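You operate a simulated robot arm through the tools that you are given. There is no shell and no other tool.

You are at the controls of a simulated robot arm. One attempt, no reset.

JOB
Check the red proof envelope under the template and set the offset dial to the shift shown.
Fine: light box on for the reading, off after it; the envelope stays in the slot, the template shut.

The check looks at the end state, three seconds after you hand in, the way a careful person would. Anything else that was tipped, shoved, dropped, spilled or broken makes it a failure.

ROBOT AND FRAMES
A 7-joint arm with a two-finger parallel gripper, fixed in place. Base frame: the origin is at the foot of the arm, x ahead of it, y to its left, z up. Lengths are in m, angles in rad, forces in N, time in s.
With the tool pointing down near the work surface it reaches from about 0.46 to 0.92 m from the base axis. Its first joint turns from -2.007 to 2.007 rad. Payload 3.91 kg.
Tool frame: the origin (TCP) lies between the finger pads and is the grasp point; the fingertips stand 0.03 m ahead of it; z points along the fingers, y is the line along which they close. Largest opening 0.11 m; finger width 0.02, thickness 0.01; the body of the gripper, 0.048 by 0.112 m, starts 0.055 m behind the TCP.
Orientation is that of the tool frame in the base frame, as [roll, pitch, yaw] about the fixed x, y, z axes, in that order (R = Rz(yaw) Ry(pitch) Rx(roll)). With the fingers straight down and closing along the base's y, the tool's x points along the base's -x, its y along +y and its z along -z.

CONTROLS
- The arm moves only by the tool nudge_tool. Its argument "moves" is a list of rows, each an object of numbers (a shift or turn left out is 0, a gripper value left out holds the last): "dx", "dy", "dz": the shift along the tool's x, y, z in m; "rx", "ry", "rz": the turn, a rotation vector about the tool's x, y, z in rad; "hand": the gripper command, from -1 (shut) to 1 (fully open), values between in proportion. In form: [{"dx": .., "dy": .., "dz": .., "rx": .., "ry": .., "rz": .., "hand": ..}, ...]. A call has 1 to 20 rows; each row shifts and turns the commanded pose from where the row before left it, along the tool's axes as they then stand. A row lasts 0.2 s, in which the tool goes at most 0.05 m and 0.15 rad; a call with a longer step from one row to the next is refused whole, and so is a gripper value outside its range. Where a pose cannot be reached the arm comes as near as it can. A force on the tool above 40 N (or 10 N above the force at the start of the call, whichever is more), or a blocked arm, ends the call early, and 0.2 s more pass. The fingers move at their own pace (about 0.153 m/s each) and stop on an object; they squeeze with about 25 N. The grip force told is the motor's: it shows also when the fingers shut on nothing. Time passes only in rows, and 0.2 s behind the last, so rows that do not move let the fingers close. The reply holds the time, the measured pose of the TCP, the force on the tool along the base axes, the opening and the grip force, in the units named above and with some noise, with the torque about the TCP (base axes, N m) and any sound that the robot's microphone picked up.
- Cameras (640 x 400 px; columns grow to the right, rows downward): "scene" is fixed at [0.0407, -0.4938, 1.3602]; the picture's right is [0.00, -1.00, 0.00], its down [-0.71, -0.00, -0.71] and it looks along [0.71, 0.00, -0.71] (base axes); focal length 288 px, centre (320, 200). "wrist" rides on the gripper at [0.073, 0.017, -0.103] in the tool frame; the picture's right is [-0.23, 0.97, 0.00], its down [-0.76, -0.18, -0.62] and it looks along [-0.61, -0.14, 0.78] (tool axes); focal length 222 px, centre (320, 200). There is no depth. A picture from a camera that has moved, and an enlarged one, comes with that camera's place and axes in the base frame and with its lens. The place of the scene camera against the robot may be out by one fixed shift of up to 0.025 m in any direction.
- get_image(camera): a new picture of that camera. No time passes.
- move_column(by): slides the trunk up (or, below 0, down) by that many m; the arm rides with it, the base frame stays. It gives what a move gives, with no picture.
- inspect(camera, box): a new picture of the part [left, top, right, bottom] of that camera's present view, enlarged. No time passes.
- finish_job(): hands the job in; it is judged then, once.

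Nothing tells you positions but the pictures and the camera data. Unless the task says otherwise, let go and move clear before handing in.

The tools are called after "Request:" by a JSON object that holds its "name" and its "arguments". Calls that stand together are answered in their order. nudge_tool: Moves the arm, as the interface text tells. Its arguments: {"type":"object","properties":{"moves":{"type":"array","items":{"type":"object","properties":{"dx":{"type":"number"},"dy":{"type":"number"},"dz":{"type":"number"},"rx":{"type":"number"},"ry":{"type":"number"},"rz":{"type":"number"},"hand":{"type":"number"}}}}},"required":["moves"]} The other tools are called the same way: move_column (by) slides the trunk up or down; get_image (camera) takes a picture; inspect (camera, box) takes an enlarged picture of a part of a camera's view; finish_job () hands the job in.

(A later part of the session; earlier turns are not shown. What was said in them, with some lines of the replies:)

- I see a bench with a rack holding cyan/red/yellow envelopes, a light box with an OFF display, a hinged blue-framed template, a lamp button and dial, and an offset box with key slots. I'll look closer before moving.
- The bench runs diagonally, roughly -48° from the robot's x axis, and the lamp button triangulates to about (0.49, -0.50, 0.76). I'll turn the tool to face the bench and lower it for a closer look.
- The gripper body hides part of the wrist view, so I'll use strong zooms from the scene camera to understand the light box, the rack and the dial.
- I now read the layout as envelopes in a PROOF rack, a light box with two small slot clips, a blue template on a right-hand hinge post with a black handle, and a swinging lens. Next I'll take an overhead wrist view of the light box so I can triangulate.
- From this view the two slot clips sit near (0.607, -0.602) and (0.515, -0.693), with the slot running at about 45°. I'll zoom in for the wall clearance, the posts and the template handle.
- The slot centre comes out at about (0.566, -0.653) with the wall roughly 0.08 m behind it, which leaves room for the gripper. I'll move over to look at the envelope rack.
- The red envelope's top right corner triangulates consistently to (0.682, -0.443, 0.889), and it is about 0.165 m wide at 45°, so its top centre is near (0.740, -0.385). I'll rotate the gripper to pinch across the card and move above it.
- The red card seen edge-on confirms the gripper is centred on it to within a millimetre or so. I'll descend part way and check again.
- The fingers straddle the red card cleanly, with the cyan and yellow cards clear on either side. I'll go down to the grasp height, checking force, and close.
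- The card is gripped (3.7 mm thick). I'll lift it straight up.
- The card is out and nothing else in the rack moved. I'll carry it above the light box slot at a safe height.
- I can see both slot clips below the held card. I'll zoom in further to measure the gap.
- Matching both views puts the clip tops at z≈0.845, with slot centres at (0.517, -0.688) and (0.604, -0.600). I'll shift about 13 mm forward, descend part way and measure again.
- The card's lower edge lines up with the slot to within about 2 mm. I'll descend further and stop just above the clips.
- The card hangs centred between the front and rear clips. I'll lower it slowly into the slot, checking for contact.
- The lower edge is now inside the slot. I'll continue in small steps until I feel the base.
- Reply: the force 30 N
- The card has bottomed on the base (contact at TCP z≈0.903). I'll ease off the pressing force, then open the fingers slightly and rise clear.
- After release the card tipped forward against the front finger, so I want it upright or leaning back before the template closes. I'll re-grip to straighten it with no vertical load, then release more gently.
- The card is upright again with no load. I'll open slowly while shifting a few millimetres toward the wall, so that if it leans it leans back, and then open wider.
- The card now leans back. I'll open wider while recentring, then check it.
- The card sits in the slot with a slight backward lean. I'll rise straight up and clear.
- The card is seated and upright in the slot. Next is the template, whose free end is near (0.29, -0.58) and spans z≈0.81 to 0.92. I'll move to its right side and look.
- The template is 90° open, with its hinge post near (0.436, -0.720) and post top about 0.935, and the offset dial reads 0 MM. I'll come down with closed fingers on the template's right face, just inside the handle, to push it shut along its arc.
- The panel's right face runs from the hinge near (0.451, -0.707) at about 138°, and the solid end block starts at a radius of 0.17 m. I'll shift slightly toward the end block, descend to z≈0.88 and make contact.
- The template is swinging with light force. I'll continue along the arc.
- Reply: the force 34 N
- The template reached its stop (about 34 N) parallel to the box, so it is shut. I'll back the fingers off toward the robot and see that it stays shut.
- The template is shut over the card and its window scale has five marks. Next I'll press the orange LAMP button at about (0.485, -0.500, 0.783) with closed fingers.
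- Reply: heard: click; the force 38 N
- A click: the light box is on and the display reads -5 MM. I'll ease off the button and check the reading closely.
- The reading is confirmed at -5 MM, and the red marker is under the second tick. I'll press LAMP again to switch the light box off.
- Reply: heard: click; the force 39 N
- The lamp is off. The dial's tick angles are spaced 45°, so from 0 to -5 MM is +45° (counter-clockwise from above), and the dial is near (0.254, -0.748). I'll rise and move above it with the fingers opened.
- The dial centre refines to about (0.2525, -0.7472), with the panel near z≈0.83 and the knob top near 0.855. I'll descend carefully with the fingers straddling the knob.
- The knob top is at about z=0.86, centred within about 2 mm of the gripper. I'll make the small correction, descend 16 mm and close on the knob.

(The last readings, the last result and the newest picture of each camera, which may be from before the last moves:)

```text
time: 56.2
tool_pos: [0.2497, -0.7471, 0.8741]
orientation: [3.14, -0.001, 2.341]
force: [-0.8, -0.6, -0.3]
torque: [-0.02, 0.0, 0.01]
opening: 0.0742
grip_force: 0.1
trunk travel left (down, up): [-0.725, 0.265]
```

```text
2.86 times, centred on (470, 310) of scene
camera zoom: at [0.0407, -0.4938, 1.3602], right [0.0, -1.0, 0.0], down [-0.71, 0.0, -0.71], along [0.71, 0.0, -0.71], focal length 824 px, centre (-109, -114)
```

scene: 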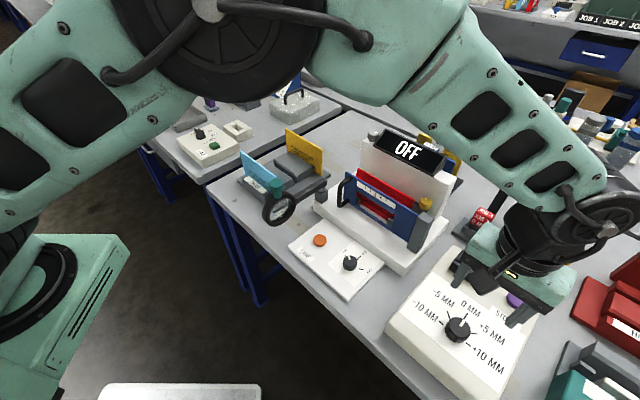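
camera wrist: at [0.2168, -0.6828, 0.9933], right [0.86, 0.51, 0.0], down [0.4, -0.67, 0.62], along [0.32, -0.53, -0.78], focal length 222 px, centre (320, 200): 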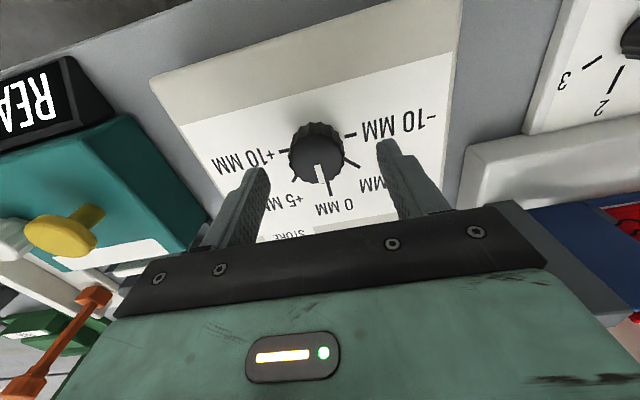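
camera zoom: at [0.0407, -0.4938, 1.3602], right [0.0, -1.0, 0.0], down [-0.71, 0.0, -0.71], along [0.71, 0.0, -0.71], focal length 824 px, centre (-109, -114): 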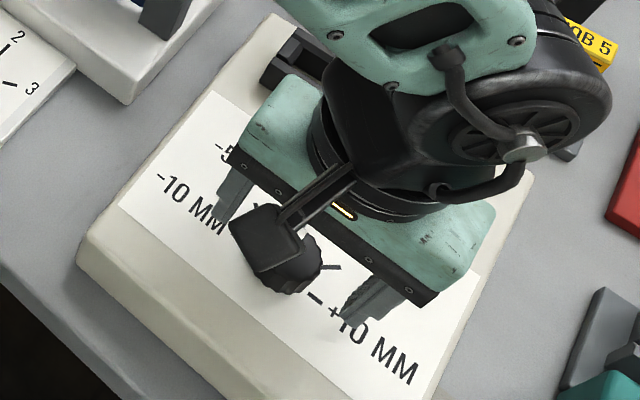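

The knob lies centred between the finger pads. Closing on it.

Request:
{"name": "nudge_tool", "arguments": {"moves": [{"hand": 0.0}, {"hand": -0.2}, {"hand": -1}, {"hand": -1}, {}]}}

Request:
{"name": "inspect", "arguments": {"camera": "wrist", "box": [220, 90, 430, 240]}}

```text
time: 57.4
tool_pos: [0.2516, -0.7459, 0.8736]
orientation: [3.139, 0.002, 2.341]
force: [6.5, 9.1, 1.3]
torque: [0.14, 0.17, 0.02]
opening: 0.0377
grip_force: 44.3
trunk travel left (down, up): [-0.725, 0.265]
```

```text
2.67 times, centred on (325, 165) of wrist
camera zoom: at [0.2139, -0.6829, 0.9773], right [0.86, 0.52, 0.0], down [0.4, -0.67, 0.62], along [0.32, -0.53, -0.78], focal length 592 px, centre (307, 293)
```

zoom: 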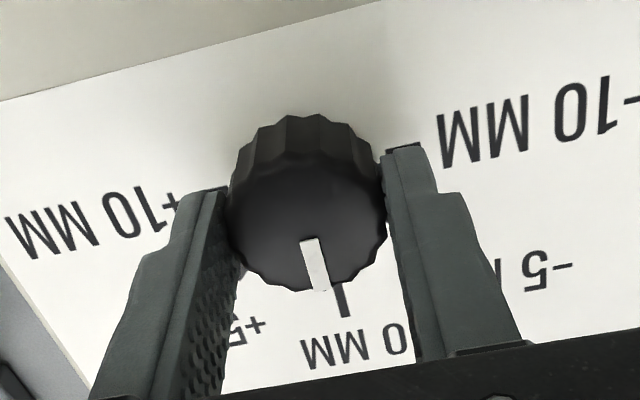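

Firm grip on the knob. I'll relieve the small side force and turn it +45° (tool rz -0.785) in steps.

Request:
{"name": "nudge_tool", "arguments": {"moves": [{"dy": 0.001}, {"rz": -0.1}, {"rz": -0.1}, {"rz": -0.1}, {"rz": -0.1}, {}]}}

Request:
{"name": "inspect", "arguments": {"camera": "wrist", "box": [220, 90, 430, 240]}}

```text
time: 58.8
tool_pos: [0.2506, -0.7466, 0.8737]
orientation: [-3.142, 0.002, 2.743]
force: [8.2, -1.6, 1.3]
torque: [0.39, -0.18, 0.04]
opening: 0.0375
grip_force: 44.9
trunk travel left (down, up): [-0.725, 0.265]
```

```text
2.67 times, centred on (325, 165) of wrist
camera zoom: at [0.192, -0.7027, 0.9772], right [0.59, 0.81, 0.0], down [0.63, -0.46, 0.62], along [0.51, -0.37, -0.78], focal length 592 px, centre (307, 293)
```

zoom: 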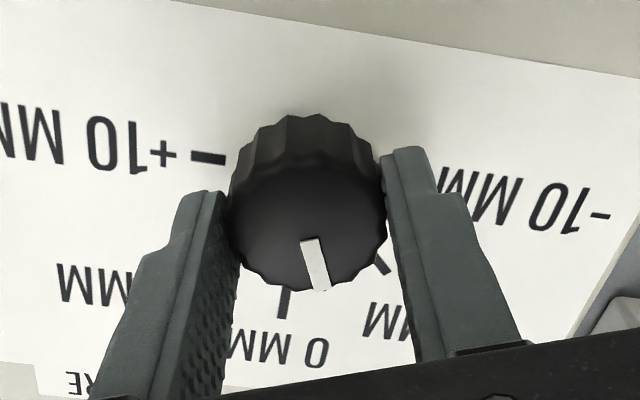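

The knob turns with the gripper and the pointer is about halfway to -5. I'll complete the remaining turn.

Request:
{"name": "nudge_tool", "arguments": {"moves": [{"rz": -0.1}, {"rz": -0.1}, {"rz": -0.1}, {"rz": -0.085}, {}, {}]}}

Request:
{"name": "inspect", "arguments": {"camera": "wrist", "box": [220, 90, 430, 240]}}

Request:
{"name": "inspect", "arguments": {"camera": "scene", "box": [400, 240, 540, 380]}}

```text
time: 60.2
tool_pos: [0.2515, -0.7459, 0.8723]
orientation: [-3.141, 0.002, 3.127]
force: [10.1, -5.3, 0.5]
torque: [0.14, -0.32, -0.02]
opening: 0.0375
grip_force: 45.0
trunk travel left (down, up): [-0.725, 0.265]
```

```text
2.67 times, centred on (325, 165) of wrist
camera zoom: at [0.18, -0.7286, 0.9772], right [0.24, 0.97, 0.0], down [0.76, -0.19, 0.62], along [0.61, -0.15, -0.78], focal length 592 px, centre (307, 293)
```

zoom: 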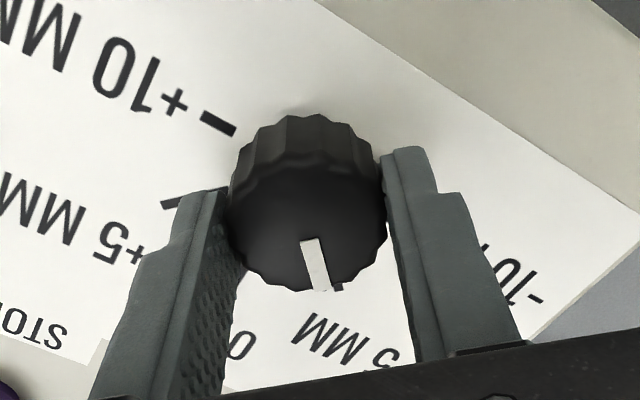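

```text
2.86 times, centred on (470, 310) of scene
camera zoom: at [0.0407, -0.4938, 1.3602], right [0.0, -1.0, 0.0], down [-0.71, 0.0, -0.71], along [0.71, 0.0, -0.71], focal length 824 px, centre (-109, -114)
```

zoom: 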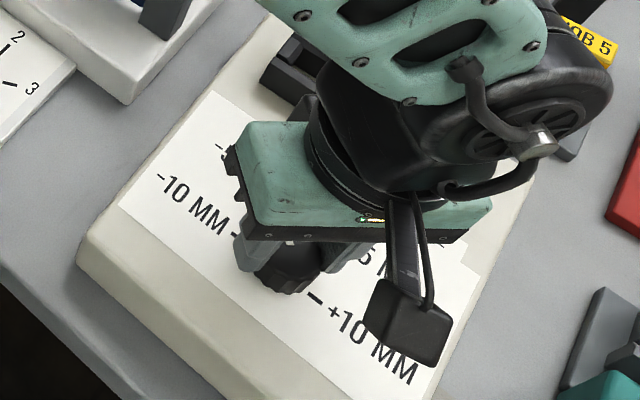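

The pointer now has the same relation to the -5 tick that it had to the 0 tick before the turn. I'll release, rise straight up and check.

Request:
{"name": "nudge_tool", "arguments": {"moves": [{"hand": -0.2}, {"hand": 0.1}, {"hand": 0.35}, {}, {"dz": -0.015}, {"dz": -0.03}, {"dz": -0.04}, {"dz": -0.045}, {}]}}

Request:
{"name": "get_image", "arguments": {"camera": "wrist"}}

Request:
{"name": "inspect", "arguments": {"camera": "scene", "box": [390, 220, 550, 390]}}

```text
time: 62.2
tool_pos: [0.2503, -0.7462, 1.0044]
orientation: [3.142, 0.0, 3.125]
force: [0.0, -0.7, 0.4]
torque: [-0.03, 0.02, -0.01]
opening: 0.0746
grip_force: 0.0
trunk travel left (down, up): [-0.725, 0.265]
```

```text
taken
camera wrist: at [0.1796, -0.7298, 1.1075], right [0.24, 0.97, 0.0], down [0.76, -0.19, 0.62], along [0.61, -0.15, -0.78], focal length 222 px, centre (320, 200)
```

wrist: 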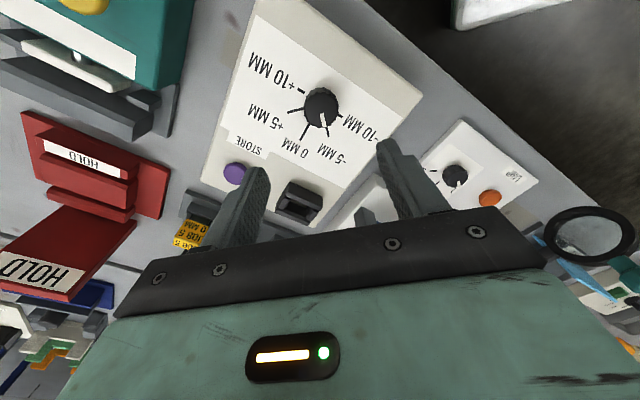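

```text
2.35 times, centred on (470, 305) of scene
camera zoom: at [0.0407, -0.4938, 1.3602], right [0.0, -1.0, 0.0], down [-0.71, 0.0, -0.71], along [0.71, 0.0, -0.71], focal length 678 px, centre (-33, -47)
```

zoom: 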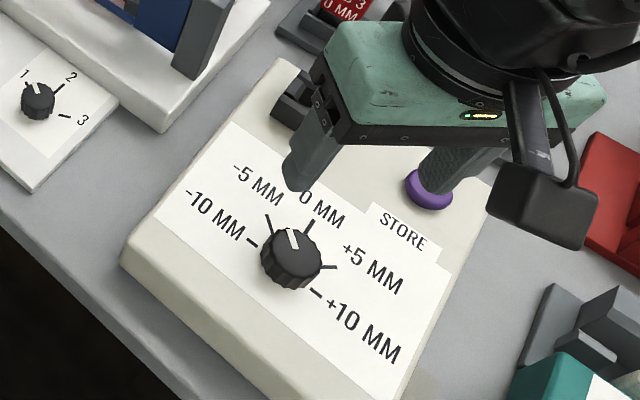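

Request:
{"name": "inspect", "arguments": {"camera": "wrist", "box": [230, 50, 410, 180]}}

Request:
{"name": "inspect", "arguments": {"camera": "scene", "box": [425, 285, 495, 350]}}

Request:
{"name": "get_image", "arguments": {"camera": "scene"}}

```text
3.08 times, centred on (320, 115) of wrist
camera zoom: at [0.1796, -0.7298, 1.1075], right [0.24, 0.97, 0.0], down [0.76, -0.19, 0.62], along [0.61, -0.15, -0.78], focal length 684 px, centre (320, 462)
```

zoom: 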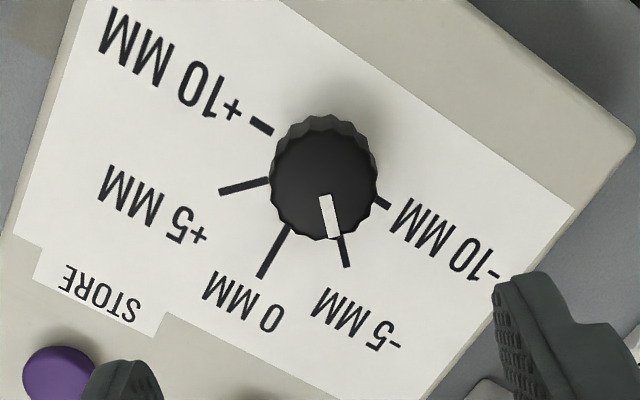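

```text
6.15 times, centred on (460, 318) of scene
camera zoom: at [0.0407, -0.4938, 1.3602], right [0.0, -1.0, 0.0], down [-0.71, 0.0, -0.71], along [0.71, 0.0, -0.71], focal length 1774 px, centre (-542, -523)
```

zoom: 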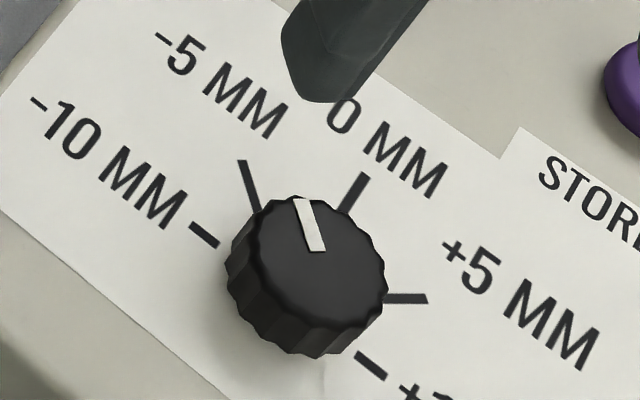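

```text
taken
```

scene: 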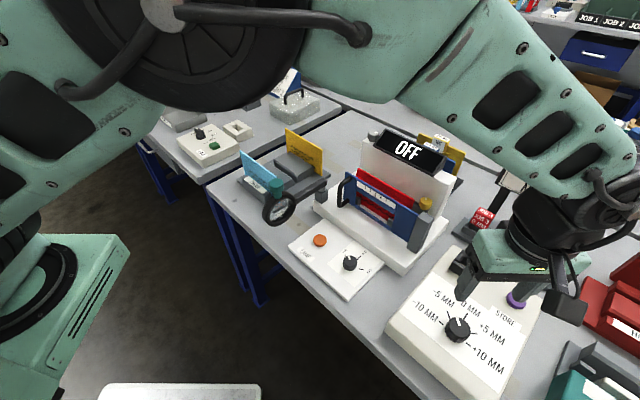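

The pointer is exactly parallel to the -5 tick. I'll move up and clear, then do a final check of the light box, template and card.

Request:
{"name": "nudge_tool", "arguments": {"moves": [{"dz": -0.04}, {"dz": -0.045}, {"dz": -0.04}, {"dx": -0.02, "dy": 0.04}, {"dx": -0.02, "dy": 0.04}, {"dx": -0.02, "dy": 0.04}, {"dx": -0.02, "dy": 0.04}, {"dx": -0.02, "dy": 0.04}, {"dx": -0.02, "dy": 0.04}, {"dx": -0.02, "dy": 0.04}, {}]}}

Request:
{"name": "get_image", "arguments": {"camera": "scene"}}

Request:
{"name": "inspect", "arguments": {"camera": "scene", "box": [290, 120, 460, 290]}}

Request:
{"name": "inspect", "arguments": {"camera": "scene", "box": [380, 130, 640, 400]}}

Request:
{"name": "get_image", "arguments": {"camera": "wrist"}}

```text
time: 64.6
tool_pos: [0.3941, -0.4689, 1.1301]
orientation: [3.14, -0.001, 3.126]
force: [0.0, -0.7, 0.2]
torque: [-0.01, -0.02, -0.01]
opening: 0.0744
grip_force: 0.1
trunk travel left (down, up): [-0.725, 0.265]
```

```text
taken
```

scene: 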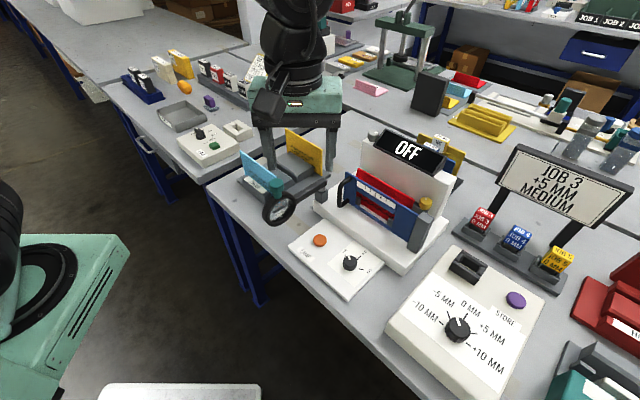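

```text
2.35 times, centred on (375, 205) of scene
camera zoom: at [0.0407, -0.4938, 1.3602], right [0.0, -1.0, 0.0], down [-0.71, 0.0, -0.71], along [0.71, 0.0, -0.71], focal length 678 px, centre (191, 188)
```

zoom: 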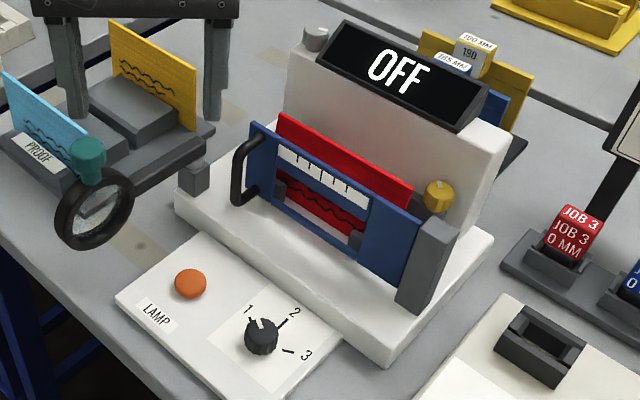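

```text
1.48 times, centred on (510, 265) of scene
camera zoom: at [0.0407, -0.4938, 1.3602], right [0.0, -1.0, 0.0], down [-0.71, 0.0, -0.71], along [0.71, 0.0, -0.71], focal length 427 px, centre (38, 104)
```

zoom: 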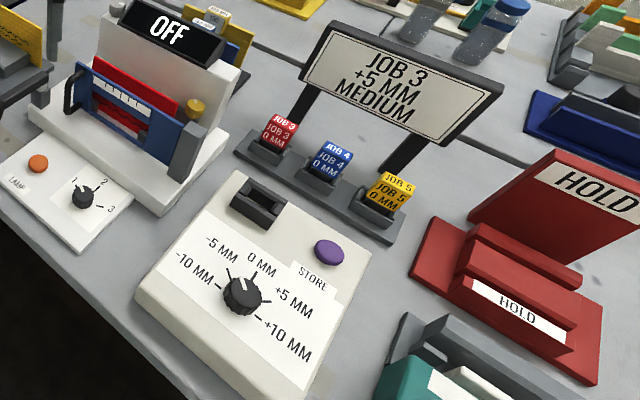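

```text
taken
camera wrist: at [0.3235, -0.4522, 1.2337], right [0.24, 0.97, 0.0], down [0.76, -0.19, 0.62], along [0.61, -0.15, -0.78], focal length 222 px, centre (320, 200)
```

wrist: 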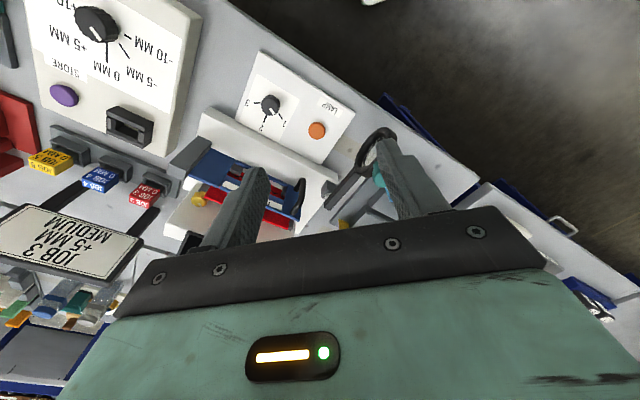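

The red card is in the slot, the template is shut, the light box is OFF, and the offset dial points at -5 MM. Nothing else has moved and the arm is clear, so I'm handing in.

Request:
{"name": "finish_job", "arguments": {}}

```text
The job is handed in.
```

The offset dial is set to -5 MM, the shift the light box showed for the red proof envelope, and the job is handed in. I don't have the check's verdict.

- **Reading:** with the light box on, the display read -5 MM. The red marker sat under the second of the five template marks, which matches.
- **Dial:** I turned it one tick from 0 MM, and its pointer lines up with the -5 mark. I did not press STORE.
- **Light box:** it is off again and the display reads OFF.
- **Envelope and template:** the red envelope is in the slot, leaning slightly back, and the template is shut. On my first release the envelope tipped forward against a finger, so I gripped it again and straightened it before closing the template.

In the last pictures nothing else had moved, and the arm was clear of the bench.
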